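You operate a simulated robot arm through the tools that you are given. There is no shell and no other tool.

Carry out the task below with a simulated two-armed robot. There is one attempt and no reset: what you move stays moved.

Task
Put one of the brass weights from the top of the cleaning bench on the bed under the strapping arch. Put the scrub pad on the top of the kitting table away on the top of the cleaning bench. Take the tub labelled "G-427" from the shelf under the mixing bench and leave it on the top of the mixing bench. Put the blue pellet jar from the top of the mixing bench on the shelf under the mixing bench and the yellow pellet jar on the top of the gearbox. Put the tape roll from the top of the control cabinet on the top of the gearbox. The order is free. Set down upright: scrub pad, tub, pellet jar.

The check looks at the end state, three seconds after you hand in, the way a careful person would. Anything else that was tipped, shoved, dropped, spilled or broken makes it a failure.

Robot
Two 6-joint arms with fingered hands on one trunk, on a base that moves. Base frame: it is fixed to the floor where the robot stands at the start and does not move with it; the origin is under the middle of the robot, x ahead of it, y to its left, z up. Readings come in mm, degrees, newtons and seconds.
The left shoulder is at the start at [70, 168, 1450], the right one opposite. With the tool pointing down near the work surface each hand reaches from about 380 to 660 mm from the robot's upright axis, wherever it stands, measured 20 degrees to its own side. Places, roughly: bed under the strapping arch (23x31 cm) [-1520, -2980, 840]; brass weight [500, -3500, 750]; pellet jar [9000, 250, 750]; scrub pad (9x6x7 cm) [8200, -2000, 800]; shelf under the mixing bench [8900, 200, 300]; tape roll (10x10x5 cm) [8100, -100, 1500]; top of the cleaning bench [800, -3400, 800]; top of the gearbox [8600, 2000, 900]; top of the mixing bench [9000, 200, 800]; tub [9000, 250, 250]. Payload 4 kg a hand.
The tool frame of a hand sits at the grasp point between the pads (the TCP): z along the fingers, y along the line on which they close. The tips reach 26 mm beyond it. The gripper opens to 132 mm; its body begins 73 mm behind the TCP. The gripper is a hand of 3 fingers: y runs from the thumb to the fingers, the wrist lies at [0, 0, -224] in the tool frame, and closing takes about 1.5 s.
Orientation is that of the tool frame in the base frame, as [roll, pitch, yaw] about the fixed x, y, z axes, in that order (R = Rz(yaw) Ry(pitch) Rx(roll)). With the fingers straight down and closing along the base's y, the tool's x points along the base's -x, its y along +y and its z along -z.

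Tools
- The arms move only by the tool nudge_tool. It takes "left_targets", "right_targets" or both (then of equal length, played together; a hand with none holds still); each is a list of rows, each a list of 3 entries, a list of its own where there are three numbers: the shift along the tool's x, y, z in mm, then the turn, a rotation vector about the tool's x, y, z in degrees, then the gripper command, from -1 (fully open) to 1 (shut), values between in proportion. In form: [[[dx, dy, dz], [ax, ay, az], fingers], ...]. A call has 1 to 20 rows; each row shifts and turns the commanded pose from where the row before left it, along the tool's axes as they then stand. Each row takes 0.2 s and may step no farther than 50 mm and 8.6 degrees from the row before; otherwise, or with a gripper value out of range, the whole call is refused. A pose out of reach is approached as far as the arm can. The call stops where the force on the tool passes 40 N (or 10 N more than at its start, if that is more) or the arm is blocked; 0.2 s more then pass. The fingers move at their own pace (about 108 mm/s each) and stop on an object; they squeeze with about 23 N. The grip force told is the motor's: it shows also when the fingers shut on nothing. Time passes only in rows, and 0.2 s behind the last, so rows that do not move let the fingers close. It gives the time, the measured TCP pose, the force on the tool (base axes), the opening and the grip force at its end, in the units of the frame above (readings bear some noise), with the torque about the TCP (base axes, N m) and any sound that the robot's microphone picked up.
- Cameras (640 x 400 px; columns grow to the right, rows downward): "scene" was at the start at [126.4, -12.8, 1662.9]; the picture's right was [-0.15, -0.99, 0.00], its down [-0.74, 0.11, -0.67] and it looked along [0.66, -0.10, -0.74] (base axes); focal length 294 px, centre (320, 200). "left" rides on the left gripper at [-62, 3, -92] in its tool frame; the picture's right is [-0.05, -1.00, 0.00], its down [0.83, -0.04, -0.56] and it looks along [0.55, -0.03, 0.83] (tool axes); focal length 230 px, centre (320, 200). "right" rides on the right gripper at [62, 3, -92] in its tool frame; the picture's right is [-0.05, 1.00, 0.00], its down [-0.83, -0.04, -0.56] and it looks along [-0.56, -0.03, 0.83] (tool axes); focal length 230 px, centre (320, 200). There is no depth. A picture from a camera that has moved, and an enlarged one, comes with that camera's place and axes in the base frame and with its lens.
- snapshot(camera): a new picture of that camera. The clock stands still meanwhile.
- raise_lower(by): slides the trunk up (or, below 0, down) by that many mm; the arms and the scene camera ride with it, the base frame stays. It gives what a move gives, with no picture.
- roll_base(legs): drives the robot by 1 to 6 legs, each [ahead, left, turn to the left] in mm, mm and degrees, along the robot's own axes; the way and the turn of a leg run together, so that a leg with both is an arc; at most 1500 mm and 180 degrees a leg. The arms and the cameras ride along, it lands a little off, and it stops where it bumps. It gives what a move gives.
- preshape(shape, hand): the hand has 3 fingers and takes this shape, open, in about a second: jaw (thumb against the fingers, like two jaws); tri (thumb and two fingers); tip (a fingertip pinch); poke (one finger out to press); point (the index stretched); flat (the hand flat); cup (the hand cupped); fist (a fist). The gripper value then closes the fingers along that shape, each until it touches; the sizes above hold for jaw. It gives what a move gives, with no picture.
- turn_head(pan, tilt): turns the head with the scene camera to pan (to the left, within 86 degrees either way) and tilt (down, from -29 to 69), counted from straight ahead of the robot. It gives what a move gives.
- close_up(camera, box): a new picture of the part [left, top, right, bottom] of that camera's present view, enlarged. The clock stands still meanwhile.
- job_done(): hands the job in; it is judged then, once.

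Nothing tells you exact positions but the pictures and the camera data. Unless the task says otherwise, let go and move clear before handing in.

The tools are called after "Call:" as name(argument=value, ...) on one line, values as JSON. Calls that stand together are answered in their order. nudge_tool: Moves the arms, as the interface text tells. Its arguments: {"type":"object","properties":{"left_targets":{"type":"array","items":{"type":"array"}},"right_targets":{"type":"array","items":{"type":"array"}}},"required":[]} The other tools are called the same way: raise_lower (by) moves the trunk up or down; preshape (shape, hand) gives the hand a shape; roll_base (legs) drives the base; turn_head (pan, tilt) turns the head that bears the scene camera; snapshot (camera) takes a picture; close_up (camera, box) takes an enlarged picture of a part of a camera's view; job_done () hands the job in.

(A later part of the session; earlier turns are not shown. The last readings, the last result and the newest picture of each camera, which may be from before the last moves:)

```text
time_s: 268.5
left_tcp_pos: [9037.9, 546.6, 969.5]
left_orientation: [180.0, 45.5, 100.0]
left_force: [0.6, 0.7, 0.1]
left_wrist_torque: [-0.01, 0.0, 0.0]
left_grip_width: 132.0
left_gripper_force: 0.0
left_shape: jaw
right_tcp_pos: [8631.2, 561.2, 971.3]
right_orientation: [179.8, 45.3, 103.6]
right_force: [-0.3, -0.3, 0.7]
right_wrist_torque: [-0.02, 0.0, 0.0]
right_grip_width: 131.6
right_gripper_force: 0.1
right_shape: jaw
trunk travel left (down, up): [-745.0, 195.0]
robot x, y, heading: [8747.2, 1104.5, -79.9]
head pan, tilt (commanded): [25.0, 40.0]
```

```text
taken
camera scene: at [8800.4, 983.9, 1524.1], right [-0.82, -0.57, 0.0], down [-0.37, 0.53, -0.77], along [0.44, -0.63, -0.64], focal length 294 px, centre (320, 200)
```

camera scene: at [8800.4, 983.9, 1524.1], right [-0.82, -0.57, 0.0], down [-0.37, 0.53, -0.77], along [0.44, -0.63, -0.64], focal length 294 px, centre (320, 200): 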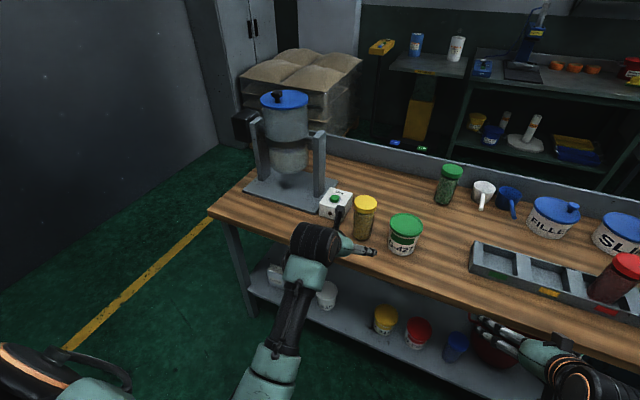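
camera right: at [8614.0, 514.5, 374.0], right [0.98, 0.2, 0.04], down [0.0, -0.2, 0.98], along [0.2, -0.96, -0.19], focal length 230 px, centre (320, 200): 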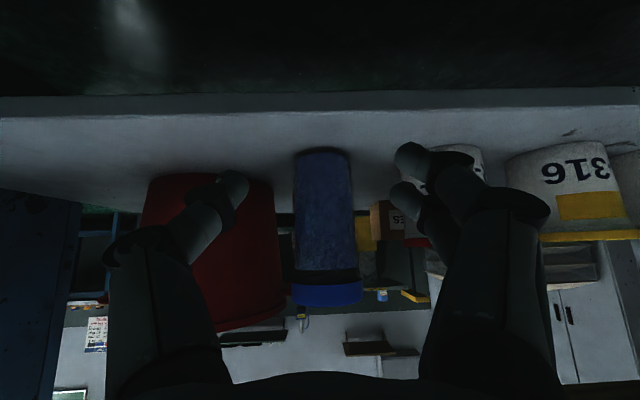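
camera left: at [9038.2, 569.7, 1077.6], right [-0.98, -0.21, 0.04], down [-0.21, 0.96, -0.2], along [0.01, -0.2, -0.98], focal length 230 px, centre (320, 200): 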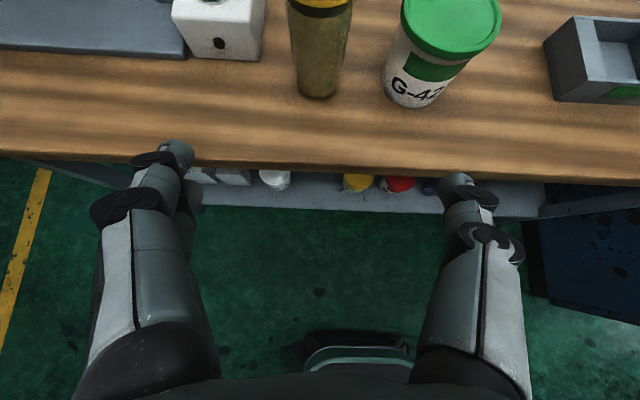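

The jar is about 200 mm ahead and 5 mm to the left. I lower the hand to grasp height, narrow the opening, and drive forward.

Call:
nudge_tool(left_targets=[[[20, 2, 20], [0, 0, 0], -0.45], [[20, 3, 20], [0, 0, 0], -0.45], [[0, 0, 0], [0, 0, 0], -0.45]])

Call:
roll_base(legs=[[120, 0, 0]])

Call:
snapshot(camera="left")

Call:
close_up(camera="scene", box=[280, 160, 460, 280])

```text
time_s: 269.3
left_tcp_pos: [9043.1, 547.1, 911.3]
left_orientation: [180.0, 45.3, 100.0]
left_force: [-0.6, -0.1, 0.5]
left_wrist_torque: [0.02, 0.01, 0.02]
left_grip_width: 95.7
left_gripper_force: 0.0
left_shape: jaw
right_tcp_pos: [8632.5, 560.5, 971.7]
right_orientation: [179.8, 45.3, 103.7]
right_force: [0.1, -0.2, -0.6]
right_wrist_torque: [0.01, 0.01, -0.04]
right_grip_width: 131.9
right_gripper_force: 0.0
right_shape: jaw
trunk travel left (down, up): [-745.0, 195.0]
robot x, y, heading: [8745.0, 1100.3, -79.9]
head pan, tilt (commanded): [25.0, 40.0]
```

```text
time_s: 270.5
left_tcp_pos: [9064.0, 429.5, 912.1]
left_orientation: [180.0, 45.4, 100.0]
left_force: [0.1, 0.0, 0.4]
left_wrist_torque: [0.0, 0.0, 0.04]
left_grip_width: 95.8
left_gripper_force: 0.1
left_shape: jaw
right_tcp_pos: [8651.6, 444.3, 971.5]
right_orientation: [179.9, 45.3, 103.6]
right_force: [1.0, -0.4, 0.0]
right_wrist_torque: [-0.01, 0.0, 0.02]
right_grip_width: 132.0
right_gripper_force: 0.1
right_shape: jaw
trunk travel left (down, up): [-745.0, 195.0]
robot x, y, heading: [8769.5, 986.7, -80.4]
head pan, tilt (commanded): [25.0, 40.0]
```

```text
taken
camera left: at [9063.7, 452.8, 1020.0], right [-0.98, -0.21, 0.04], down [-0.21, 0.96, -0.2], along [0.01, -0.2, -0.98], focal length 230 px, centre (320, 200)
```

left: 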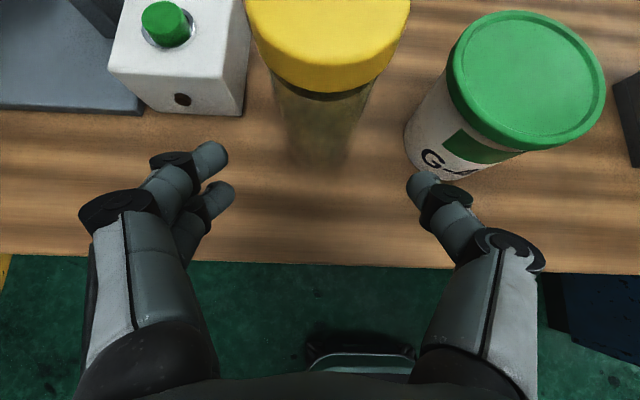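

```text
3.33 times, centred on (370, 220) of scene
camera zoom: at [8821.6, 867.0, 1524.2], right [-0.82, -0.57, 0.0], down [-0.37, 0.53, -0.77], along [0.44, -0.63, -0.64], focal length 980 px, centre (153, 133)
```

zoom: 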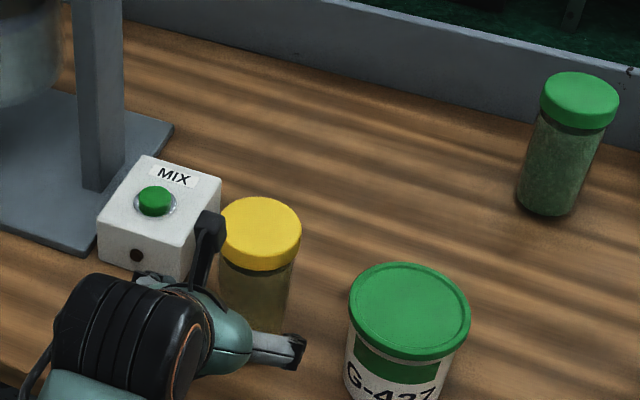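

Aligned. I raise 6 mm so the thumb passes above the tub lid, and reach forward to the jar in two steps.

Call:
nudge_tool(left_targets=[[[-4.3, 0, -4.2], [0, 0, 0], -0.45], [[-29.1, 0, 29.5], [0, 0, 0], -0.45], [[0, 0, 0], [0, 0, 0], -0.45]])

Call:
snapshot(camera="left")

Call:
close_up(camera="scene", box=[280, 160, 460, 280])

```text
time_s: 271.3
left_tcp_pos: [9071.0, 389.5, 917.6]
left_orientation: [180.0, 45.4, 100.0]
left_force: [0.2, 0.2, 0.0]
left_wrist_torque: [-0.01, -0.02, 0.04]
left_grip_width: 96.3
left_gripper_force: 0.0
left_shape: jaw
right_tcp_pos: [8652.4, 443.7, 972.1]
right_orientation: [179.9, 45.4, 103.6]
right_force: [0.6, -0.6, -0.4]
right_wrist_torque: [-0.01, 0.01, 0.0]
right_grip_width: 132.1
right_gripper_force: 0.0
right_shape: jaw
trunk travel left (down, up): [-745.0, 195.0]
robot x, y, heading: [8766.4, 986.3, -80.3]
head pan, tilt (commanded): [25.0, 40.0]
```

```text
taken
camera left: at [9071.4, 411.1, 1025.5], right [-0.98, -0.21, 0.04], down [-0.21, 0.96, -0.2], along [0.01, -0.2, -0.98], focal length 230 px, centre (320, 200)
```

left: 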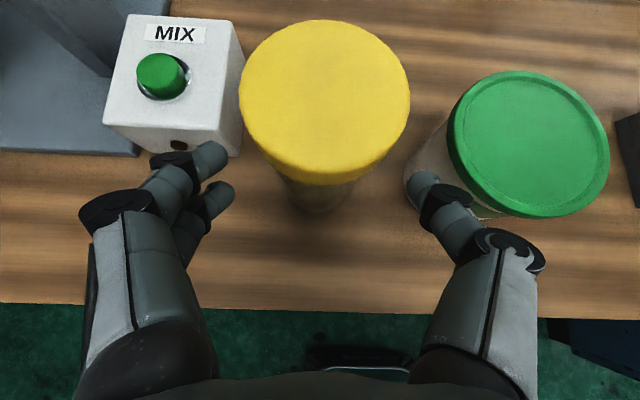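

```text
3.33 times, centred on (370, 220) of scene
camera zoom: at [8821.8, 866.4, 1524.1], right [-0.82, -0.57, 0.0], down [-0.37, 0.53, -0.77], along [0.44, -0.63, -0.64], focal length 980 px, centre (153, 133)
```

zoom: 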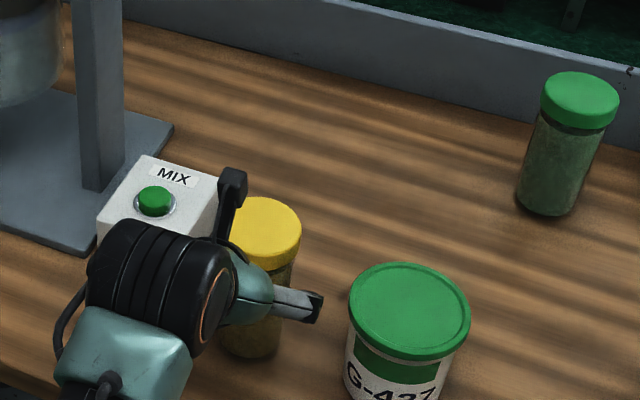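

Call:
nudge_tool(left_targets=[[[-12, 0.5, 12.1], [0, 0, 0], -0.45], [[-11, 0.5, 11.1], [0, 0, 0], -0.45], [[0, 0, 0], [0, 0, 0], -0.45]])

Call:
snapshot(camera="left")

```text
time_s: 272.1
left_tcp_pos: [9078.1, 355.5, 918.2]
left_orientation: [-179.8, 45.3, 100.0]
left_force: [-0.1, 0.1, -0.1]
left_wrist_torque: [0.01, 0.0, -0.01]
left_grip_width: 96.1
left_gripper_force: 0.0
left_shape: jaw
right_tcp_pos: [8651.2, 443.6, 971.7]
right_orientation: [180.0, 45.3, 103.6]
right_force: [-1.0, 0.1, 0.0]
right_wrist_torque: [-0.03, -0.01, 0.01]
right_grip_width: 131.9
right_gripper_force: 0.1
right_shape: jaw
trunk travel left (down, up): [-745.0, 195.0]
robot x, y, heading: [8765.7, 986.3, -80.0]
head pan, tilt (commanded): [25.0, 40.0]
```

```text
taken
camera left: at [9077.8, 378.4, 1025.5], right [-0.98, -0.21, 0.04], down [-0.21, 0.96, -0.2], along [0.01, -0.2, -0.98], focal length 230 px, centre (320, 200)
```

left: 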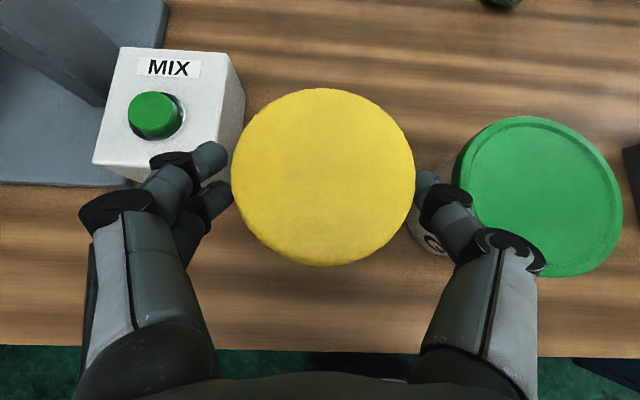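

The jar is centred in the grasp. I close.

Call:
nudge_tool(left_targets=[[[0, 0, 0], [0, 0, 0], 0], [[0, 0, 0], [0, 0, 0], 0.5], [[0, 0, 0], [0, 0, 0], 0.5], [[0, 0, 0], [0, 0, 0], 0.5], [[0, 0, 0], [0, 0, 0], 0.5]])

Call:
nudge_tool(left_targets=[[[-10.6, 0, -10.6], [0, 0, 0], 0.5], [[-28, 0, -28], [0, 0, 0], 0.5], [[-28, 0, -28], [0, 0, 0], 0.5], [[0, 0, 0], [0, 0, 0], 0.5]])

Call:
snapshot(camera="left")

Call:
snapshot(camera="scene")

```text
time_s: 273.3
left_tcp_pos: [9078.4, 355.3, 918.8]
left_orientation: [180.0, 45.3, 100.0]
left_force: [0.3, -0.5, 1.2]
left_wrist_torque: [0.03, -0.02, -0.02]
left_grip_width: 59.5
left_gripper_force: 23.0
left_shape: jaw
right_tcp_pos: [8652.0, 443.7, 971.2]
right_orientation: [179.8, 45.2, 103.6]
right_force: [-0.6, -0.3, 0.3]
right_wrist_torque: [0.01, 0.03, 0.0]
right_grip_width: 131.8
right_gripper_force: 0.2
right_shape: jaw
trunk travel left (down, up): [-745.0, 195.0]
robot x, y, heading: [8767.6, 982.3, -79.8]
head pan, tilt (commanded): [25.0, 40.0]
```

```text
time_s: 274.3
left_tcp_pos: [9077.9, 356.7, 1011.0]
left_orientation: [180.0, 45.1, 100.1]
left_force: [0.0, -0.4, -3.4]
left_wrist_torque: [0.01, 0.01, 0.01]
left_grip_width: 59.9
left_gripper_force: 23.4
left_shape: jaw
right_tcp_pos: [8652.3, 443.1, 971.2]
right_orientation: [179.9, 45.2, 103.6]
right_force: [-0.1, 0.2, 0.5]
right_wrist_torque: [0.0, -0.01, 0.0]
right_grip_width: 131.9
right_gripper_force: 0.1
right_shape: jaw
trunk travel left (down, up): [-745.0, 195.0]
robot x, y, heading: [8770.7, 988.6, -80.2]
head pan, tilt (commanded): [25.0, 40.0]
```

```text
taken
camera left: at [9078.3, 379.0, 1119.0], right [-0.98, -0.21, 0.04], down [-0.21, 0.96, -0.2], along [0.01, -0.2, -0.98], focal length 230 px, centre (320, 200)
```

left: 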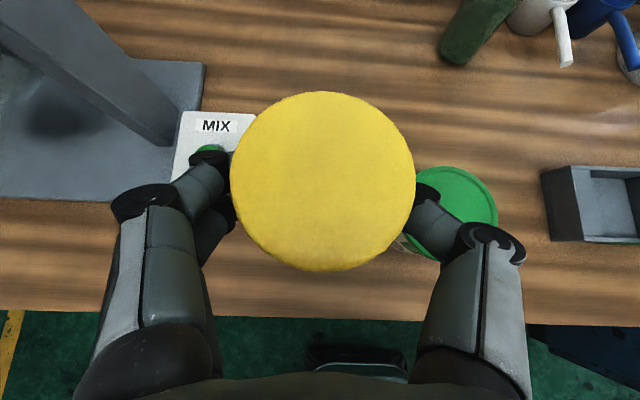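

```text
taken
camera scene: at [8822.4, 864.9, 1523.9], right [-0.82, -0.57, 0.0], down [-0.37, 0.53, -0.77], along [0.44, -0.63, -0.64], focal length 294 px, centre (320, 200)
```

scene: 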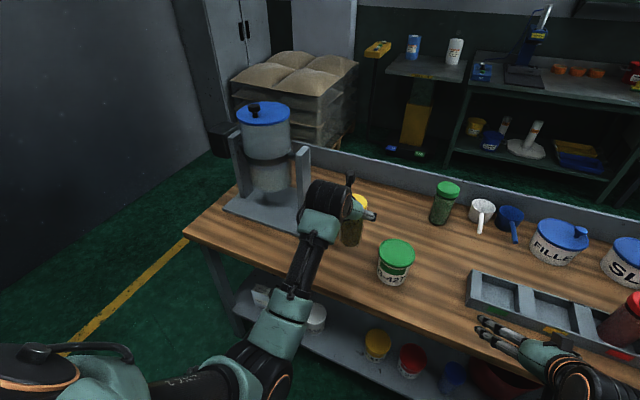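

The yellow jar is lifted upright. I back off, raise the trunk, slide left away from the hose and turn around toward the gearbox.

Call:
roll_base(legs=[[-130, 0, 0]])

Call:
raise_lower(by=195)

Call:
roll_base(legs=[[0, 350, 0], [0, 0, 90], [0, 0, 90]])

Call:
turn_head(pan=10, tilt=40)

Call:
snapshot(camera="scene")

```text
time_s: 275.6
left_tcp_pos: [9055.2, 482.1, 1011.0]
left_orientation: [-180.0, 45.2, 100.0]
left_force: [0.2, -1.1, -2.5]
left_wrist_torque: [0.02, -0.02, 0.01]
left_grip_width: 59.6
left_gripper_force: 22.9
left_shape: jaw
right_tcp_pos: [8629.8, 569.2, 971.7]
right_orientation: [179.9, 45.3, 103.6]
right_force: [0.3, -0.1, -0.9]
right_wrist_torque: [-0.01, 0.0, -0.01]
right_grip_width: 131.8
right_gripper_force: 0.1
right_shape: jaw
trunk travel left (down, up): [-745.0, 195.0]
robot x, y, heading: [8742.9, 1112.8, -80.3]
head pan, tilt (commanded): [25.0, 40.0]
```

```text
time_s: 277.7
left_tcp_pos: [9056.4, 483.8, 1205.7]
left_orientation: [-180.0, 45.3, 100.0]
left_force: [0.6, -0.6, -3.5]
left_wrist_torque: [0.06, 0.0, -0.02]
left_grip_width: 59.5
left_gripper_force: 23.0
left_shape: jaw
right_tcp_pos: [8629.4, 570.3, 1166.2]
right_orientation: [179.9, 45.2, 103.6]
right_force: [1.0, -0.6, -0.7]
right_wrist_torque: [0.05, 0.0, 0.02]
right_grip_width: 132.0
right_gripper_force: 0.1
right_shape: jaw
trunk travel left (down, up): [-940.0, 0.0]
robot x, y, heading: [8746.1, 1115.1, -80.1]
head pan, tilt (commanded): [25.0, 40.0]
```

```text
time_s: 287.7
left_tcp_pos: [8762.5, 1793.9, 1206.2]
left_orientation: [180.0, 45.2, -78.5]
left_force: [0.4, 1.3, -2.7]
left_wrist_torque: [-0.01, -0.04, -0.01]
left_grip_width: 59.1
left_gripper_force: 22.6
left_shape: jaw
right_tcp_pos: [9188.5, 1720.6, 1165.5]
right_orientation: [180.0, 45.1, -74.9]
right_force: [0.9, -0.2, -0.2]
right_wrist_torque: [-0.01, 0.01, 0.03]
right_grip_width: 132.1
right_gripper_force: 0.1
right_shape: jaw
trunk travel left (down, up): [-940.0, 0.0]
robot x, y, heading: [9090.4, 1173.8, 101.5]
head pan, tilt (commanded): [25.0, 40.0]
```

```text
time_s: 288.5
left_tcp_pos: [8761.0, 1794.3, 1206.4]
left_orientation: [180.0, 45.3, -78.5]
left_force: [0.4, -0.5, -2.8]
left_wrist_torque: [-0.05, 0.04, 0.0]
left_grip_width: 59.0
left_gripper_force: 23.2
left_shape: jaw
right_tcp_pos: [9189.0, 1719.2, 1166.5]
right_orientation: [179.8, 45.2, -74.8]
right_force: [-0.2, 0.0, -0.5]
right_wrist_torque: [0.03, 0.0, 0.03]
right_grip_width: 131.8
right_gripper_force: 0.1
right_shape: jaw
trunk travel left (down, up): [-940.0, 0.0]
robot x, y, heading: [9087.1, 1172.0, 101.4]
head pan, tilt (commanded): [10.0, 40.0]
```

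```text
taken
camera scene: at [9046.4, 1301.6, 1719.0], right [0.93, 0.37, 0.0], down [0.24, -0.6, -0.77], along [-0.28, 0.71, -0.64], focal length 294 px, centre (320, 200)
```

scene: 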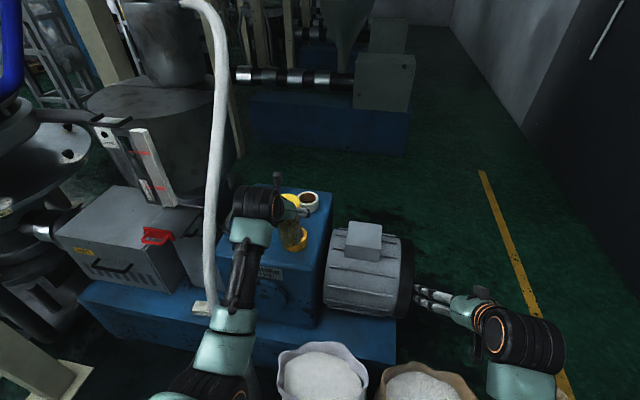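

Call:
turn_head(pan=15, tilt=69)

Call:
snapshot(camera="scene")

```text
time_s: 289.4
left_tcp_pos: [8761.1, 1795.1, 1206.0]
left_orientation: [-179.9, 45.3, -78.6]
left_force: [-0.1, -0.3, -2.8]
left_wrist_torque: [-0.05, -0.01, 0.02]
left_grip_width: 58.9
left_gripper_force: 22.9
left_shape: jaw
right_tcp_pos: [9190.2, 1719.6, 1166.3]
right_orientation: [179.9, 45.1, -75.0]
right_force: [0.0, 0.6, 0.4]
right_wrist_torque: [0.03, -0.01, -0.03]
right_grip_width: 132.0
right_gripper_force: 0.0
right_shape: jaw
trunk travel left (down, up): [-940.0, 0.0]
robot x, y, heading: [9091.8, 1174.0, 101.3]
head pan, tilt (commanded): [15.0, 68.8]
```

```text
taken
camera scene: at [9052.8, 1272.6, 1682.9], right [0.9, 0.45, 0.0], down [0.41, -0.83, -0.36], along [-0.16, 0.32, -0.93], focal length 294 px, centre (320, 200)
```

scene: 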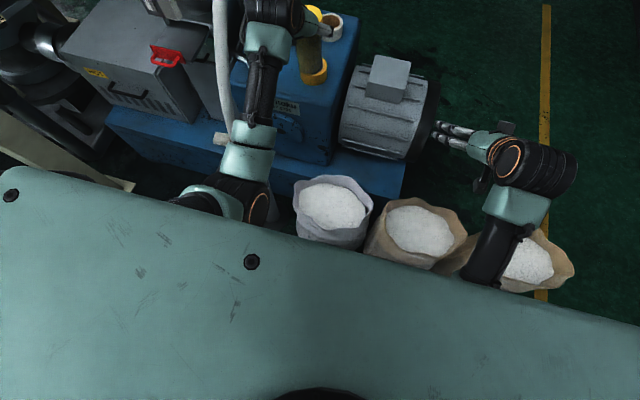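

The bags limit how close I can stand, so I turn slightly right, which brings my left shoulder nearer to the gearbox, and move up carefully in front of the bags.

Call:
roll_base(legs=[[0, 0, -13.3], [40, 93, 0]])

Call:
snapshot(camera="scene")

```text
time_s: 291.4
left_tcp_pos: [8828.8, 1892.5, 1208.8]
left_orientation: [179.8, 45.3, -92.1]
left_force: [0.7, 0.0, -3.2]
left_wrist_torque: [-0.01, 0.02, 0.03]
left_grip_width: 59.0
left_gripper_force: 22.7
left_shape: jaw
right_tcp_pos: [9226.8, 1722.3, 1165.4]
right_orientation: [179.5, 45.2, -88.2]
right_force: [-0.1, -1.0, -0.7]
right_wrist_torque: [-0.02, 0.04, 0.02]
right_grip_width: 132.0
right_gripper_force: 0.0
right_shape: jaw
trunk travel left (down, up): [-940.0, 0.0]
robot x, y, heading: [8999.8, 1216.9, 88.3]
head pan, tilt (commanded): [15.0, 68.8]
```

```text
taken
camera scene: at [8993.6, 1317.8, 1683.1], right [0.97, 0.23, 0.0], down [0.21, -0.91, -0.36], along [-0.09, 0.35, -0.93], focal length 294 px, centre (320, 200)
```

scene: 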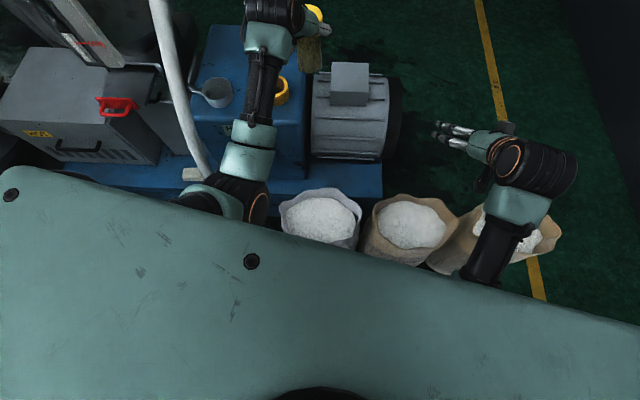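

Good clearance to the bags. I swing the hand's aim to the left, raise it a little and move the jar over the free spot on the gearbox, still high up.

Call:
nudge_tool(left_targets=[[[-21.3, 0, -21.1], [0, 0, 0], 0.5], [[-21.3, 0, -21.1], [0, 0, 0], 0.5], [[0, 0, 0], [-4.76, 0, -4.71], 0.5], [[0, 0, 0], [-4.76, 0, -4.71], 0.5], [[0, 0, 0], [0, 0, 0], 0.5]])

Call:
nudge_tool(left_targets=[[[-21.9, 32.6, 22.1], [0, 0, 0], 0.5], [[-21.9, 32.6, 22.1], [0, 0, 0], 0.5], [[-21.9, 32.6, 22.1], [0, 0, 0], 0.5], [[-21.9, 32.6, 22.1], [0, 0, 0], 0.5], [[0, 0, 0], [0, 0, 0], 0.5]])

Call:
snapshot(camera="left")

Call:
snapshot(camera="scene")

```text
time_s: 292.6
left_tcp_pos: [8824.5, 1894.0, 1265.4]
left_orientation: [-179.8, 45.3, -78.2]
left_force: [-0.3, -0.2, -2.2]
left_wrist_torque: [-0.04, -0.02, -0.01]
left_grip_width: 58.9
left_gripper_force: 23.3
left_shape: jaw
right_tcp_pos: [9222.8, 1724.4, 1166.5]
right_orientation: [179.9, 45.3, -88.1]
right_force: [-0.2, 0.5, 0.4]
right_wrist_torque: [-0.02, -0.01, 0.01]
right_grip_width: 132.1
right_gripper_force: 0.0
right_shape: jaw
trunk travel left (down, up): [-940.0, 0.0]
robot x, y, heading: [9006.5, 1215.3, 88.4]
head pan, tilt (commanded): [15.0, 68.8]
```

```text
time_s: 293.8
left_tcp_pos: [8669.5, 1992.4, 1265.1]
left_orientation: [-180.0, 45.2, -78.3]
left_force: [-0.1, 1.1, -2.9]
left_wrist_torque: [-0.03, 0.0, -0.01]
left_grip_width: 58.9
left_gripper_force: 23.1
left_shape: jaw
right_tcp_pos: [9222.0, 1724.4, 1166.1]
right_orientation: [179.9, 45.2, -88.0]
right_force: [0.0, -0.9, 0.9]
right_wrist_torque: [-0.01, 0.03, 0.0]
right_grip_width: 131.6
right_gripper_force: 0.1
right_shape: jaw
trunk travel left (down, up): [-940.0, 0.0]
robot x, y, heading: [9001.2, 1217.0, 88.3]
head pan, tilt (commanded): [15.0, 68.8]
```

```text
taken
camera left: at [8672.0, 1970.1, 1373.3], right [0.97, 0.24, 0.04], down [0.24, -0.95, -0.2], along [-0.01, 0.2, -0.98], focal length 230 px, centre (320, 200)
```

left: 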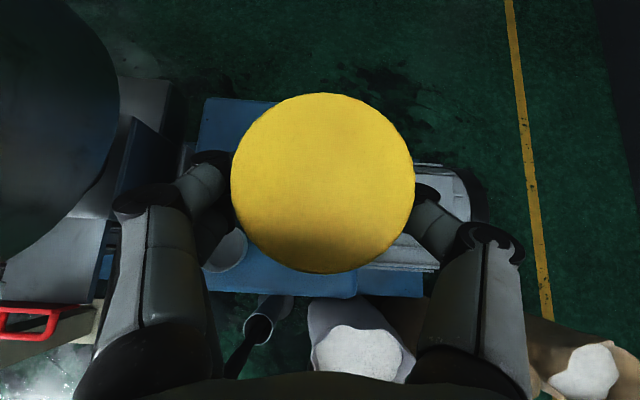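

```text
taken
camera scene: at [8986.8, 1321.2, 1682.8], right [0.97, 0.23, 0.0], down [0.21, -0.91, -0.36], along [-0.08, 0.35, -0.93], focal length 294 px, centre (320, 200)
```

scene: 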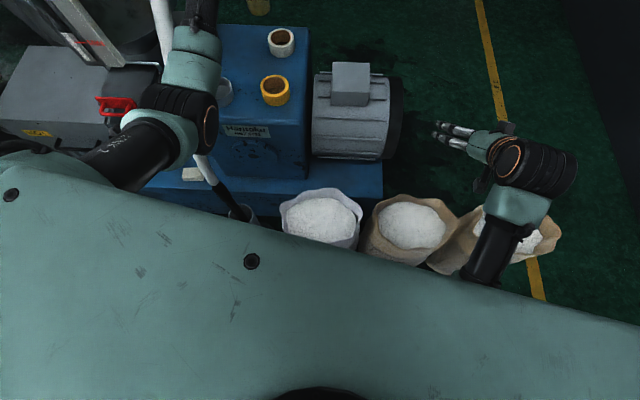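

The arm clears the hose. I lower the trunk by 150 mm (jar still well above the tape) and then make the last sideways move.

Call:
raise_lower(by=-150)

Call:
nudge_tool(left_targets=[[[-20.8, 25.3, 20.9], [0, 0, 0], 0.5], [[-20.8, 25.3, 20.9], [0, 0, 0], 0.5], [[0, 0, 0], [0, 0, 0], 0.5]])

Call:
snapshot(camera="left")

Call:
turn_head(pan=30, tilt=40)

Call:
snapshot(camera="scene")

```text
time_s: 295.5
left_tcp_pos: [8670.0, 1992.6, 1115.5]
left_orientation: [-179.9, 45.2, -78.4]
left_force: [-0.7, 0.1, -2.9]
left_wrist_torque: [-0.03, 0.01, -0.01]
left_grip_width: 58.7
left_gripper_force: 22.9
left_shape: jaw
right_tcp_pos: [9223.3, 1724.6, 1015.0]
right_orientation: [179.9, 45.1, -88.1]
right_force: [0.6, -0.2, 0.2]
right_wrist_torque: [0.01, -0.02, 0.07]
right_grip_width: 132.0
right_gripper_force: 0.1
right_shape: jaw
trunk travel left (down, up): [-790.0, 150.0]
robot x, y, heading: [9003.6, 1218.1, 88.1]
head pan, tilt (commanded): [15.0, 68.8]
```

```text
time_s: 296.3
left_tcp_pos: [8609.6, 2039.6, 1115.8]
left_orientation: [-179.9, 45.3, -78.4]
left_force: [-0.2, 0.9, -2.7]
left_wrist_torque: [-0.01, -0.01, -0.01]
left_grip_width: 58.9
left_gripper_force: 22.5
left_shape: jaw
right_tcp_pos: [9223.2, 1723.3, 1016.6]
right_orientation: [179.9, 45.3, -88.1]
right_force: [0.0, 0.6, 0.2]
right_wrist_torque: [-0.02, 0.06, 0.01]
right_grip_width: 132.1
right_gripper_force: 0.0
right_shape: jaw
trunk travel left (down, up): [-790.0, 150.0]
robot x, y, heading: [8997.7, 1213.4, 88.1]
head pan, tilt (commanded): [15.0, 68.8]
```

```text
taken
camera left: at [8610.8, 2016.3, 1223.8], right [0.97, 0.24, 0.04], down [0.24, -0.95, -0.2], along [-0.01, 0.2, -0.98], focal length 230 px, centre (320, 200)
```

left: 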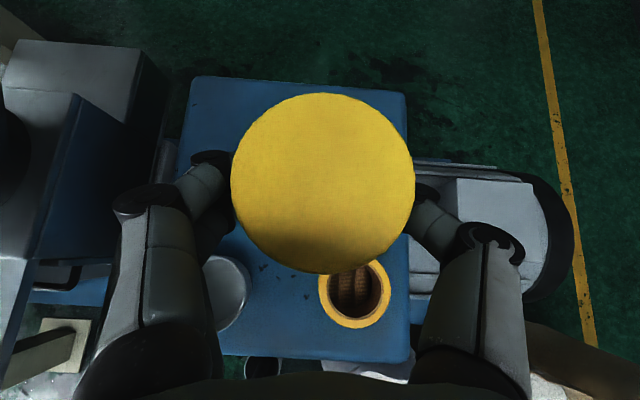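

```text
time_s: 297.2
left_tcp_pos: [8608.4, 2039.8, 1114.6]
left_orientation: [-180.0, 45.2, -78.3]
left_force: [0.6, 0.6, -2.9]
left_wrist_torque: [-0.02, 0.01, 0.0]
left_grip_width: 58.8
left_gripper_force: 23.4
left_shape: jaw
right_tcp_pos: [9223.0, 1724.8, 1016.7]
right_orientation: [179.9, 45.2, -88.1]
right_force: [0.2, -0.9, 0.1]
right_wrist_torque: [-0.01, 0.01, 0.01]
right_grip_width: 131.7
right_gripper_force: 0.0
right_shape: jaw
trunk travel left (down, up): [-790.0, 150.0]
robot x, y, heading: [9004.9, 1217.8, 88.2]
head pan, tilt (commanded): [30.0, 40.0]
```

```text
taken
camera scene: at [8959.1, 1341.7, 1568.8], right [0.88, 0.47, 0.0], down [0.3, -0.57, -0.76], along [-0.36, 0.67, -0.64], focal length 294 px, centre (320, 200)
```

scene: 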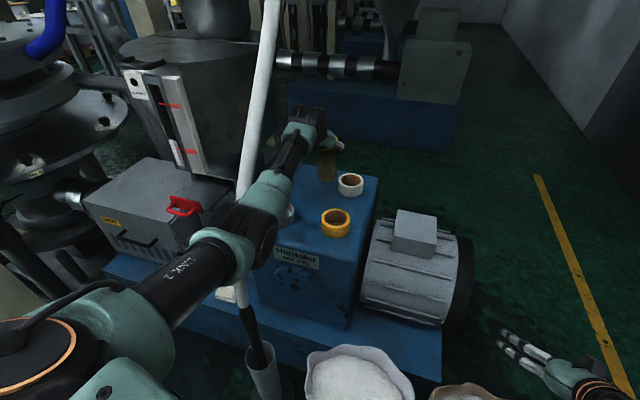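

The jar would land about 20 mm from the tape; I shift the base a touch (14 mm forward, 10 mm left) for better spacing, then lower.

Call:
roll_base(legs=[[14, 10, 0]])

Call:
raise_lower(by=-95)

Call:
snapshot(camera="left")

Call:
close_up(camera="scene", box=[230, 90, 410, 260])

```text
time_s: 298.0
left_tcp_pos: [8601.4, 2050.7, 1119.8]
left_orientation: [-179.9, 45.5, -78.6]
left_force: [0.3, -0.7, -2.3]
left_wrist_torque: [-0.05, -0.02, 0.04]
left_grip_width: 58.5
left_gripper_force: 23.0
left_shape: jaw
right_tcp_pos: [9214.6, 1736.7, 1017.7]
right_orientation: [179.8, 45.3, -88.2]
right_force: [0.1, -0.7, 0.2]
right_wrist_torque: [0.03, 0.0, -0.04]
right_grip_width: 132.0
right_gripper_force: 0.0
right_shape: jaw
trunk travel left (down, up): [-790.0, 150.0]
robot x, y, heading: [8992.7, 1228.6, 88.2]
head pan, tilt (commanded): [30.0, 40.0]
```

```text
time_s: 299.3
left_tcp_pos: [8598.7, 2053.8, 1020.3]
left_orientation: [-179.9, 45.4, -78.4]
left_force: [-0.1, 0.7, -2.5]
left_wrist_torque: [-0.02, 0.01, 0.02]
left_grip_width: 58.8
left_gripper_force: 23.2
left_shape: jaw
right_tcp_pos: [9212.0, 1738.4, 921.7]
right_orientation: [179.8, 45.2, -88.1]
right_force: [0.6, -0.1, 0.0]
right_wrist_torque: [-0.01, 0.0, 0.01]
right_grip_width: 131.9
right_gripper_force: 0.2
right_shape: jaw
trunk travel left (down, up): [-695.0, 245.0]
robot x, y, heading: [8988.0, 1230.8, 88.0]
head pan, tilt (commanded): [30.0, 40.0]
```

```text
taken
camera left: at [8601.0, 2030.9, 1128.4], right [0.97, 0.24, 0.04], down [0.24, -0.95, -0.2], along [-0.01, 0.2, -0.98], focal length 230 px, centre (320, 200)
```

left: 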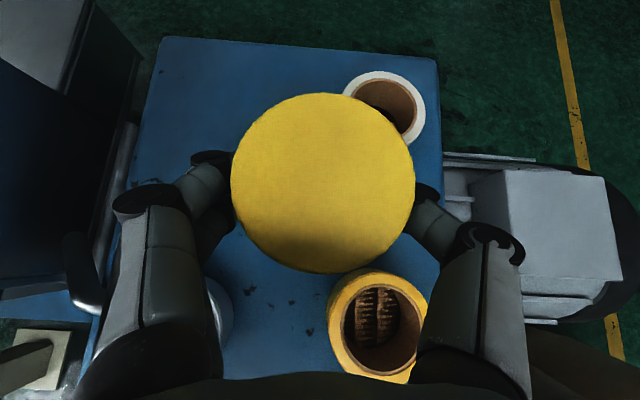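

```text
2.35 times, centred on (320, 175) of scene
camera zoom: at [8949.8, 1355.7, 1474.0], right [0.88, 0.47, 0.0], down [0.3, -0.57, -0.77], along [-0.36, 0.67, -0.64], focal length 691 px, centre (320, 259)
```

zoom: 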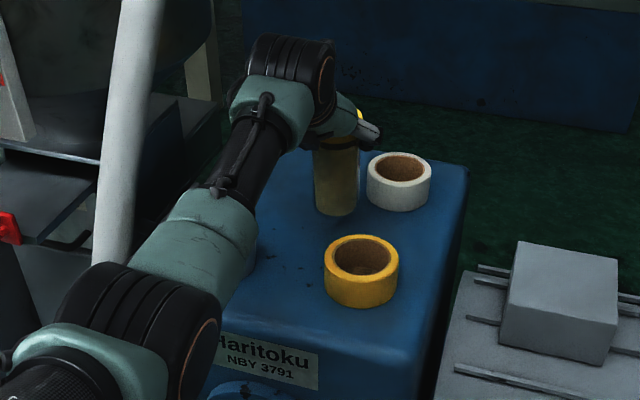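

Good spacing to tape, roll and dish. I lower the last bit in small trunk steps.

Call:
raise_lower(by=-20)

Call:
raise_lower(by=-5)

Call:
raise_lower(by=-4)

```text
time_s: 300.0
left_tcp_pos: [8599.1, 2054.2, 1001.2]
left_orientation: [-179.9, 45.2, -78.3]
left_force: [-0.6, 0.1, -3.2]
left_wrist_torque: [-0.04, -0.03, 0.01]
left_grip_width: 58.6
left_gripper_force: 22.8
left_shape: jaw
right_tcp_pos: [9213.0, 1738.7, 900.7]
right_orientation: [179.9, 45.2, -88.0]
right_force: [-0.4, 0.3, -0.5]
right_wrist_torque: [-0.03, 0.01, 0.02]
right_grip_width: 131.7
right_gripper_force: 0.1
right_shape: jaw
trunk travel left (down, up): [-675.0, 265.0]
robot x, y, heading: [8989.2, 1229.2, 87.8]
head pan, tilt (commanded): [30.0, 40.0]
```

```text
time_s: 300.5
left_tcp_pos: [8598.9, 2054.2, 994.8]
left_orientation: [-179.9, 45.1, -78.4]
left_force: [1.0, 0.2, -3.0]
left_wrist_torque: [-0.04, 0.02, 0.0]
left_grip_width: 59.0
left_gripper_force: 23.1
left_shape: jaw
right_tcp_pos: [9213.1, 1738.3, 895.8]
right_orientation: [179.9, 45.2, -88.2]
right_force: [-0.8, 0.7, -0.1]
right_wrist_torque: [-0.03, 0.03, 0.01]
right_grip_width: 131.8
right_gripper_force: 0.1
right_shape: jaw
trunk travel left (down, up): [-670.0, 270.0]
robot x, y, heading: [8994.0, 1230.1, 88.5]
head pan, tilt (commanded): [30.0, 40.0]
```

```text
time_s: 301.1
left_tcp_pos: [8598.6, 2054.1, 990.7]
left_orientation: [-179.9, 45.2, -78.5]
left_force: [-0.7, 0.3, -3.7]
left_wrist_torque: [0.0, -0.03, -0.02]
left_grip_width: 58.8
left_gripper_force: 22.7
left_shape: jaw
right_tcp_pos: [9212.6, 1739.0, 893.0]
right_orientation: [179.9, 45.2, -88.1]
right_force: [-0.3, 0.1, -0.5]
right_wrist_torque: [0.0, -0.03, 0.03]
right_grip_width: 132.1
right_gripper_force: 0.0
right_shape: jaw
trunk travel left (down, up): [-666.0, 274.0]
robot x, y, heading: [8990.5, 1228.4, 88.2]
head pan, tilt (commanded): [30.0, 40.0]
```

Call:
raise_lower(by=-4)

Call:
raise_lower(by=-4)

Call:
close_up(camera="scene", box=[270, 90, 390, 210])

```text
time_s: 301.6
left_tcp_pos: [8598.4, 2053.3, 987.0]
left_orientation: [-179.9, 45.2, -78.4]
left_force: [0.1, -0.5, -1.9]
left_wrist_torque: [-0.04, 0.0, -0.03]
left_grip_width: 58.6
left_gripper_force: 23.0
left_shape: jaw
right_tcp_pos: [9213.4, 1739.5, 888.7]
right_orientation: [-180.0, 45.2, -88.1]
right_force: [0.4, -1.1, 0.6]
right_wrist_torque: [0.01, 0.01, 0.02]
right_grip_width: 132.0
right_gripper_force: 0.2
right_shape: jaw
trunk travel left (down, up): [-662.0, 278.0]
robot x, y, heading: [8993.9, 1229.4, 88.3]
head pan, tilt (commanded): [30.0, 40.0]
```

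```text
time_s: 302.1
left_tcp_pos: [8599.0, 2053.9, 983.1]
left_orientation: [-179.9, 45.2, -78.4]
left_force: [0.7, 0.4, -3.2]
left_wrist_torque: [-0.03, -0.02, -0.01]
left_grip_width: 58.9
left_gripper_force: 23.0
left_shape: jaw
right_tcp_pos: [9213.1, 1739.3, 884.1]
right_orientation: [179.8, 45.3, -88.2]
right_force: [0.4, 0.2, 0.3]
right_wrist_torque: [0.0, -0.02, 0.08]
right_grip_width: 131.9
right_gripper_force: 0.0
right_shape: jaw
trunk travel left (down, up): [-658.0, 282.0]
robot x, y, heading: [8992.9, 1229.2, 88.3]
head pan, tilt (commanded): [30.0, 40.0]
```

```text
3.33 times, centred on (330, 150) of scene
camera zoom: at [8949.8, 1355.9, 1436.9], right [0.88, 0.47, 0.0], down [0.3, -0.57, -0.77], along [-0.36, 0.67, -0.64], focal length 980 px, centre (287, 367)
```

zoom: 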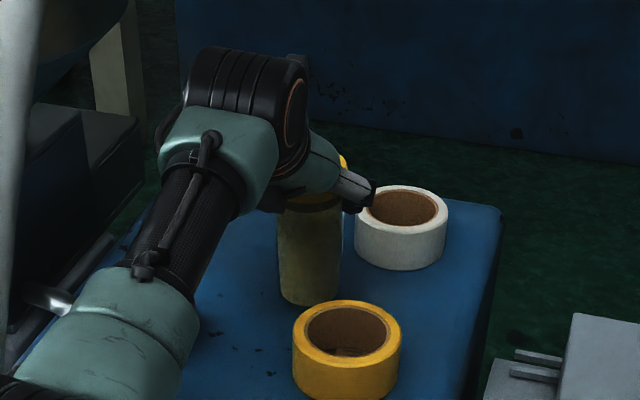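

Call:
raise_lower(by=-4)

Call:
raise_lower(by=-4)

Call:
raise_lower(by=-3)

```text
time_s: 302.6
left_tcp_pos: [8599.4, 2053.6, 979.3]
left_orientation: [-179.8, 45.3, -78.4]
left_force: [-0.5, -0.6, -2.8]
left_wrist_torque: [0.01, 0.01, 0.01]
left_grip_width: 58.8
left_gripper_force: 22.8
left_shape: jaw
right_tcp_pos: [9212.9, 1737.4, 880.0]
right_orientation: [180.0, 45.2, -88.0]
right_force: [0.0, -0.5, -0.5]
right_wrist_torque: [0.01, 0.0, 0.01]
right_grip_width: 132.0
right_gripper_force: 0.0
right_shape: jaw
trunk travel left (down, up): [-654.0, 286.0]
robot x, y, heading: [8992.2, 1230.0, 88.3]
head pan, tilt (commanded): [30.0, 40.0]
```

```text
time_s: 303.2
left_tcp_pos: [8600.2, 2053.0, 980.2]
left_orientation: [-179.9, 45.6, -78.3]
left_force: [-0.1, 2.7, 5.5]
left_wrist_torque: [0.08, 0.03, 0.03]
left_grip_width: 58.9
left_gripper_force: 23.0
left_shape: jaw
right_tcp_pos: [9213.2, 1737.8, 876.8]
right_orientation: [179.9, 45.3, -88.1]
right_force: [0.8, 0.4, 0.1]
right_wrist_torque: [-0.04, 0.01, 0.02]
right_grip_width: 131.8
right_gripper_force: 0.0
right_shape: jaw
trunk travel left (down, up): [-650.0, 290.0]
robot x, y, heading: [8990.1, 1230.1, 88.2]
head pan, tilt (commanded): [30.0, 40.0]
```

```text
time_s: 303.7
left_tcp_pos: [8600.4, 2053.3, 978.2]
left_orientation: [-179.8, 45.8, -78.4]
left_force: [-1.5, 4.5, 15.6]
left_wrist_torque: [0.21, 0.1, -0.02]
left_grip_width: 59.0
left_gripper_force: 22.9
left_shape: jaw
right_tcp_pos: [9214.0, 1737.5, 873.8]
right_orientation: [179.8, 45.2, -88.2]
right_force: [-1.0, 0.4, 0.0]
right_wrist_torque: [-0.01, -0.02, -0.01]
right_grip_width: 132.0
right_gripper_force: 0.0
right_shape: jaw
trunk travel left (down, up): [-647.0, 293.0]
robot x, y, heading: [8990.5, 1230.7, 88.0]
head pan, tilt (commanded): [30.0, 40.0]
```

Contact. I relieve the pressure by 4 mm and open the hand gently.

Call:
raise_lower(by=4)

Call:
nudge_tool(left_targets=[[[0, 0, 0], [0, 0, 0], 0.1], [[0, 0, 0], [0, 0, 0], 0.0], [[0, 0, 0], [0, 0, 0], -0.3], [[0, 0, 0], [0, 0, 0], -0.3], [[0, 0, 0], [0, 0, 0], -0.3]])

Call:
close_up(camera="scene", box=[270, 90, 390, 210])

Call:
snapshot(camera="left")

```text
time_s: 304.2
left_tcp_pos: [8599.4, 2052.0, 978.9]
left_orientation: [-179.9, 45.5, -78.4]
left_force: [-1.8, 3.6, 12.2]
left_wrist_torque: [0.15, 0.1, 0.0]
left_grip_width: 59.0
left_gripper_force: 22.6
left_shape: jaw
right_tcp_pos: [9213.8, 1736.5, 877.4]
right_orientation: [179.8, 45.4, -88.2]
right_force: [0.1, -0.4, 0.0]
right_wrist_torque: [0.0, -0.02, 0.01]
right_grip_width: 131.8
right_gripper_force: 0.0
right_shape: jaw
trunk travel left (down, up): [-651.0, 289.0]
robot x, y, heading: [8992.2, 1232.4, 88.1]
head pan, tilt (commanded): [30.0, 40.0]
```

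```text
time_s: 305.4
left_tcp_pos: [8599.9, 2053.3, 977.3]
left_orientation: [-179.8, 45.2, -78.3]
left_force: [0.3, -0.1, -1.6]
left_wrist_torque: [0.02, 0.01, 0.04]
left_grip_width: 85.4
left_gripper_force: 0.0
left_shape: jaw
right_tcp_pos: [9213.8, 1740.6, 877.4]
right_orientation: [179.9, 45.2, -88.1]
right_force: [-0.2, -0.1, -0.2]
right_wrist_torque: [-0.01, -0.03, 0.02]
right_grip_width: 132.1
right_gripper_force: 0.1
right_shape: jaw
trunk travel left (down, up): [-651.0, 289.0]
robot x, y, heading: [8989.4, 1229.7, 88.2]
head pan, tilt (commanded): [30.0, 40.0]
```

```text
3.33 times, centred on (330, 150) of scene
camera zoom: at [8950.2, 1355.0, 1430.0], right [0.88, 0.47, 0.0], down [0.3, -0.57, -0.77], along [-0.36, 0.68, -0.64], focal length 980 px, centre (287, 367)
```

zoom: 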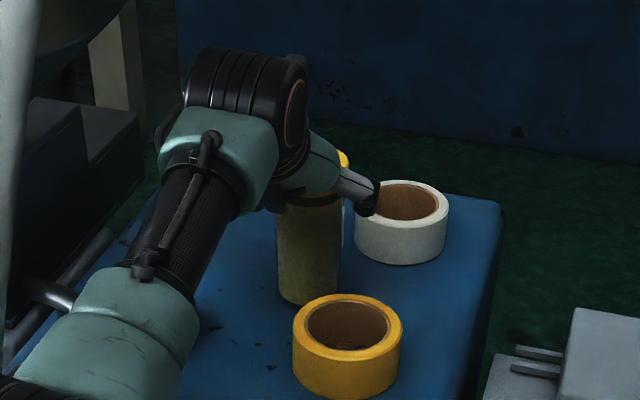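

```text
taken
camera left: at [8601.3, 2030.3, 1084.6], right [0.97, 0.24, 0.04], down [0.24, -0.95, -0.2], along [-0.01, 0.2, -0.98], focal length 230 px, centre (320, 200)
```

left: 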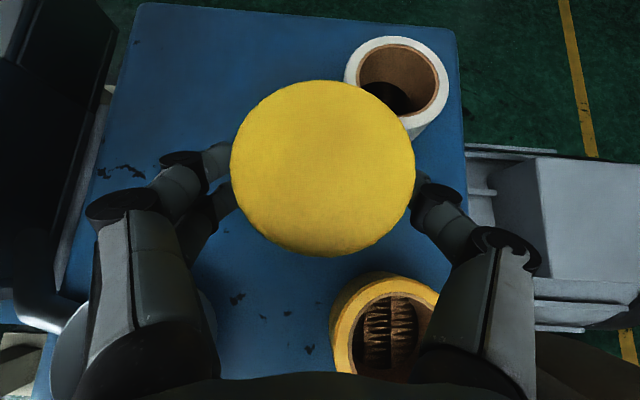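

The jar stands on its own. I open wider and lift the hand straight up with the trunk.

Call:
nudge_tool(left_targets=[[[0, 0, 0], [0, 0, 0], -0.6], [[0, 0, 0], [0, 0, 0], -0.6]])

Call:
raise_lower(by=130)

Call:
snapshot(camera="left")

Call:
snapshot(camera="scene")

```text
time_s: 306.0
left_tcp_pos: [8598.7, 2052.0, 976.0]
left_orientation: [-179.9, 45.2, -78.3]
left_force: [-0.2, -0.5, -0.6]
left_wrist_torque: [-0.01, 0.01, -0.02]
left_grip_width: 105.3
left_gripper_force: 0.0
left_shape: jaw
right_tcp_pos: [9213.7, 1738.8, 877.8]
right_orientation: [180.0, 45.2, -88.1]
right_force: [0.4, -0.1, -0.2]
right_wrist_torque: [0.0, -0.01, -0.01]
right_grip_width: 131.9
right_gripper_force: 0.1
right_shape: jaw
trunk travel left (down, up): [-651.0, 289.0]
robot x, y, heading: [8986.2, 1232.5, 88.0]
head pan, tilt (commanded): [30.0, 40.0]
```

```text
time_s: 307.6
left_tcp_pos: [8599.7, 2053.8, 1107.4]
left_orientation: [180.0, 45.3, -78.4]
left_force: [0.7, -0.2, -0.3]
left_wrist_torque: [0.01, 0.01, 0.0]
left_grip_width: 105.4
left_gripper_force: 0.0
left_shape: jaw
right_tcp_pos: [9213.2, 1737.5, 1006.5]
right_orientation: [179.9, 45.2, -88.1]
right_force: [-0.2, 0.3, -0.5]
right_wrist_torque: [0.02, 0.02, -0.01]
right_grip_width: 132.1
right_gripper_force: 0.0
right_shape: jaw
trunk travel left (down, up): [-781.0, 159.0]
robot x, y, heading: [8985.2, 1231.2, 88.1]
head pan, tilt (commanded): [30.0, 40.0]
```

```text
taken
camera left: at [8601.3, 2030.6, 1214.7], right [0.97, 0.24, 0.04], down [0.24, -0.95, -0.2], along [-0.01, 0.2, -0.98], focal length 230 px, centre (320, 200)
```

left: 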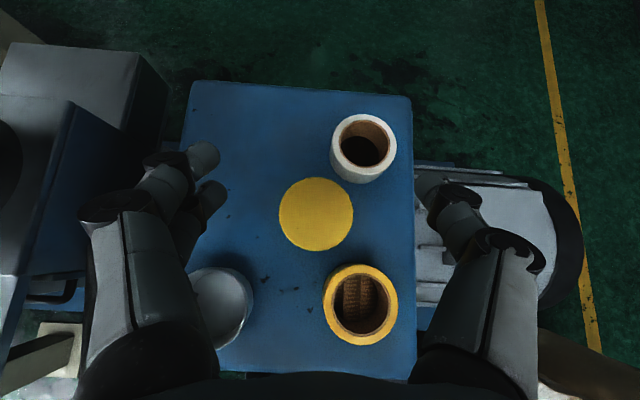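

```text
taken
camera scene: at [8950.1, 1355.2, 1560.0], right [0.88, 0.47, 0.0], down [0.3, -0.57, -0.77], along [-0.36, 0.68, -0.64], focal length 294 px, centre (320, 200)
```

scene: 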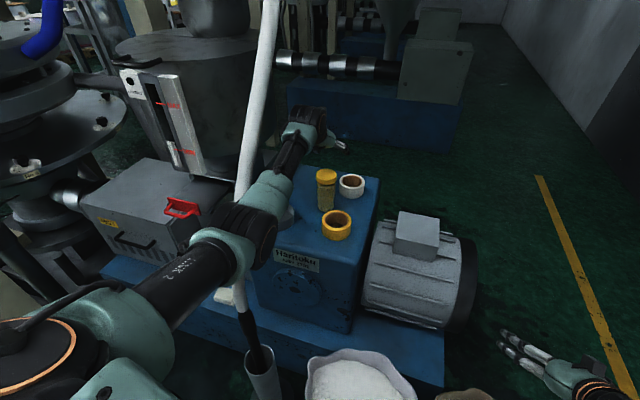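

The yellow jar and tape both stand fine on the gearbox. I raise the trunk, draw the arm back away from the hose, and back off.

Call:
raise_lower(by=159)

Call:
nudge_tool(left_targets=[[[10, -42, -10], [0, 0, 0], -1], [[14, -42, -14], [0, 0, 0], -1], [[20, -38, -20], [0, 0, 0], -1], [[20, -38, -20], [0, 0, 0], -1], [[28, -20, -28], [0, 0, 0], -1], [[28, 0, -28], [0, 0, 0], -1]])

Call:
roll_base(legs=[[-120, 0, 0]])

Call:
snapshot(camera="scene")

```text
time_s: 309.4
left_tcp_pos: [8599.3, 2053.4, 1265.6]
left_orientation: [-179.8, 45.3, -78.4]
left_force: [-1.1, 1.3, -0.3]
left_wrist_torque: [-0.03, 0.01, -0.01]
left_grip_width: 105.5
left_gripper_force: 0.1
left_shape: jaw
right_tcp_pos: [9213.5, 1738.5, 1165.5]
right_orientation: [179.9, 45.2, -88.1]
right_force: [0.0, 0.5, -0.3]
right_wrist_torque: [0.02, -0.04, -0.01]
right_grip_width: 132.0
right_gripper_force: 0.0
right_shape: jaw
trunk travel left (down, up): [-940.0, 0.0]
robot x, y, heading: [8989.7, 1231.1, 88.0]
head pan, tilt (commanded): [30.0, 40.0]
```

```text
time_s: 310.8
left_tcp_pos: [8810.5, 1921.0, 1266.5]
left_orientation: [-179.8, 45.3, -78.3]
left_force: [0.2, 0.5, 0.2]
left_wrist_torque: [0.02, 0.03, 0.01]
left_grip_width: 132.1
left_gripper_force: 0.1
left_shape: jaw
right_tcp_pos: [9213.1, 1736.9, 1167.7]
right_orientation: [179.9, 45.3, -88.2]
right_force: [0.1, -0.5, 0.6]
right_wrist_torque: [-0.01, -0.01, 0.0]
right_grip_width: 131.9
right_gripper_force: 0.0
right_shape: jaw
trunk travel left (down, up): [-940.0, 0.0]
robot x, y, heading: [8988.2, 1229.3, 88.4]
head pan, tilt (commanded): [30.0, 40.0]
```

```text
time_s: 312.1
left_tcp_pos: [8806.7, 1807.4, 1264.1]
left_orientation: [-179.9, 45.1, -78.4]
left_force: [-0.6, 0.1, 0.0]
left_wrist_torque: [-0.01, 0.02, 0.02]
left_grip_width: 131.8
left_gripper_force: 0.1
left_shape: jaw
right_tcp_pos: [9208.0, 1622.2, 1164.1]
right_orientation: [179.9, 45.0, -88.1]
right_force: [-0.4, 0.2, 0.6]
right_wrist_torque: [0.0, 0.0, -0.02]
right_grip_width: 132.0
right_gripper_force: 0.0
right_shape: jaw
trunk travel left (down, up): [-940.0, 0.0]
robot x, y, heading: [8987.6, 1115.9, 87.9]
head pan, tilt (commanded): [30.0, 40.0]
```

```text
taken
camera scene: at [8946.4, 1240.4, 1718.6], right [0.88, 0.47, 0.0], down [0.3, -0.57, -0.76], along [-0.36, 0.67, -0.64], focal length 294 px, centre (320, 200)
```

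scene: 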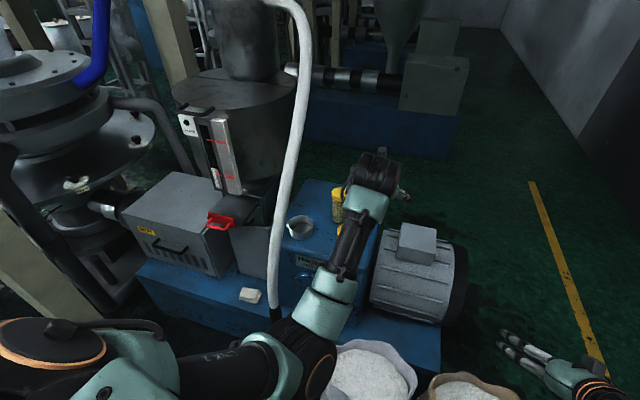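

Next is the scrub pad on the kitting table. I drive back around the far end of the mixing bench into the aisle, facing the right wall.

Call:
roll_base(legs=[[0, -1000, 0], [0, 0, -84], [0, 0, -84], [1400, 0, 0]])

Call:
turn_head(pan=-60, tilt=30)

Call:
snapshot(camera="scene")

```text
time_s: 331.1
left_tcp_pos: [10594.2, -927.8, 1265.9]
left_orientation: [-179.9, 45.3, 114.3]
left_force: [-0.6, -0.2, -0.1]
left_wrist_torque: [0.0, 0.0, 0.0]
left_grip_width: 132.0
left_gripper_force: 0.1
left_shape: jaw
right_tcp_pos: [10162.2, -835.7, 1167.7]
right_orientation: [179.9, 45.2, 104.6]
right_force: [-0.1, 0.3, 0.3]
right_wrist_torque: [0.01, 0.0, -0.03]
right_grip_width: 132.1
right_gripper_force: 0.1
right_shape: jaw
trunk travel left (down, up): [-940.0, 0.0]
robot x, y, heading: [10269.5, -288.9, -79.1]
head pan, tilt (commanded): [30.0, 40.0]
```

```text
time_s: 332.7
left_tcp_pos: [10594.4, -929.8, 1265.4]
left_orientation: [-179.9, 45.2, 114.4]
left_force: [0.5, -0.1, 0.2]
left_wrist_torque: [0.03, 0.01, 0.0]
left_grip_width: 131.9
left_gripper_force: 0.0
left_shape: jaw
right_tcp_pos: [10161.4, -837.3, 1167.2]
right_orientation: [179.9, 45.3, 104.5]
right_force: [0.8, -0.2, 0.4]
right_wrist_torque: [-0.04, -0.02, 0.02]
right_grip_width: 131.7
right_gripper_force: 0.0
right_shape: jaw
trunk travel left (down, up): [-940.0, 0.0]
robot x, y, heading: [10266.1, -293.3, -79.3]
head pan, tilt (commanded): [-60.0, 30.0]
```

```text
taken
camera scene: at [10206.4, -402.4, 1734.4], right [-0.65, 0.76, 0.0], down [0.38, 0.33, -0.87], along [-0.66, -0.57, -0.5], focal length 294 px, centre (320, 200)
```

scene: 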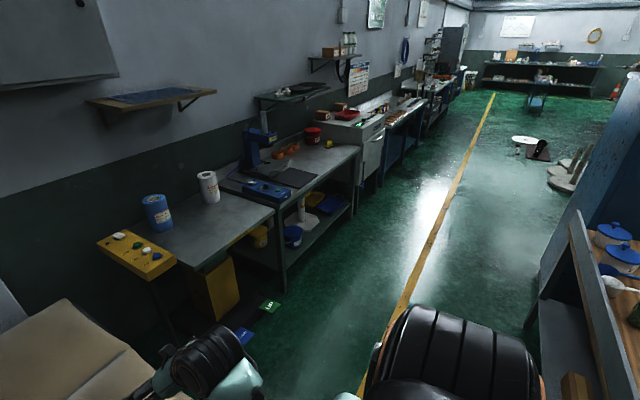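

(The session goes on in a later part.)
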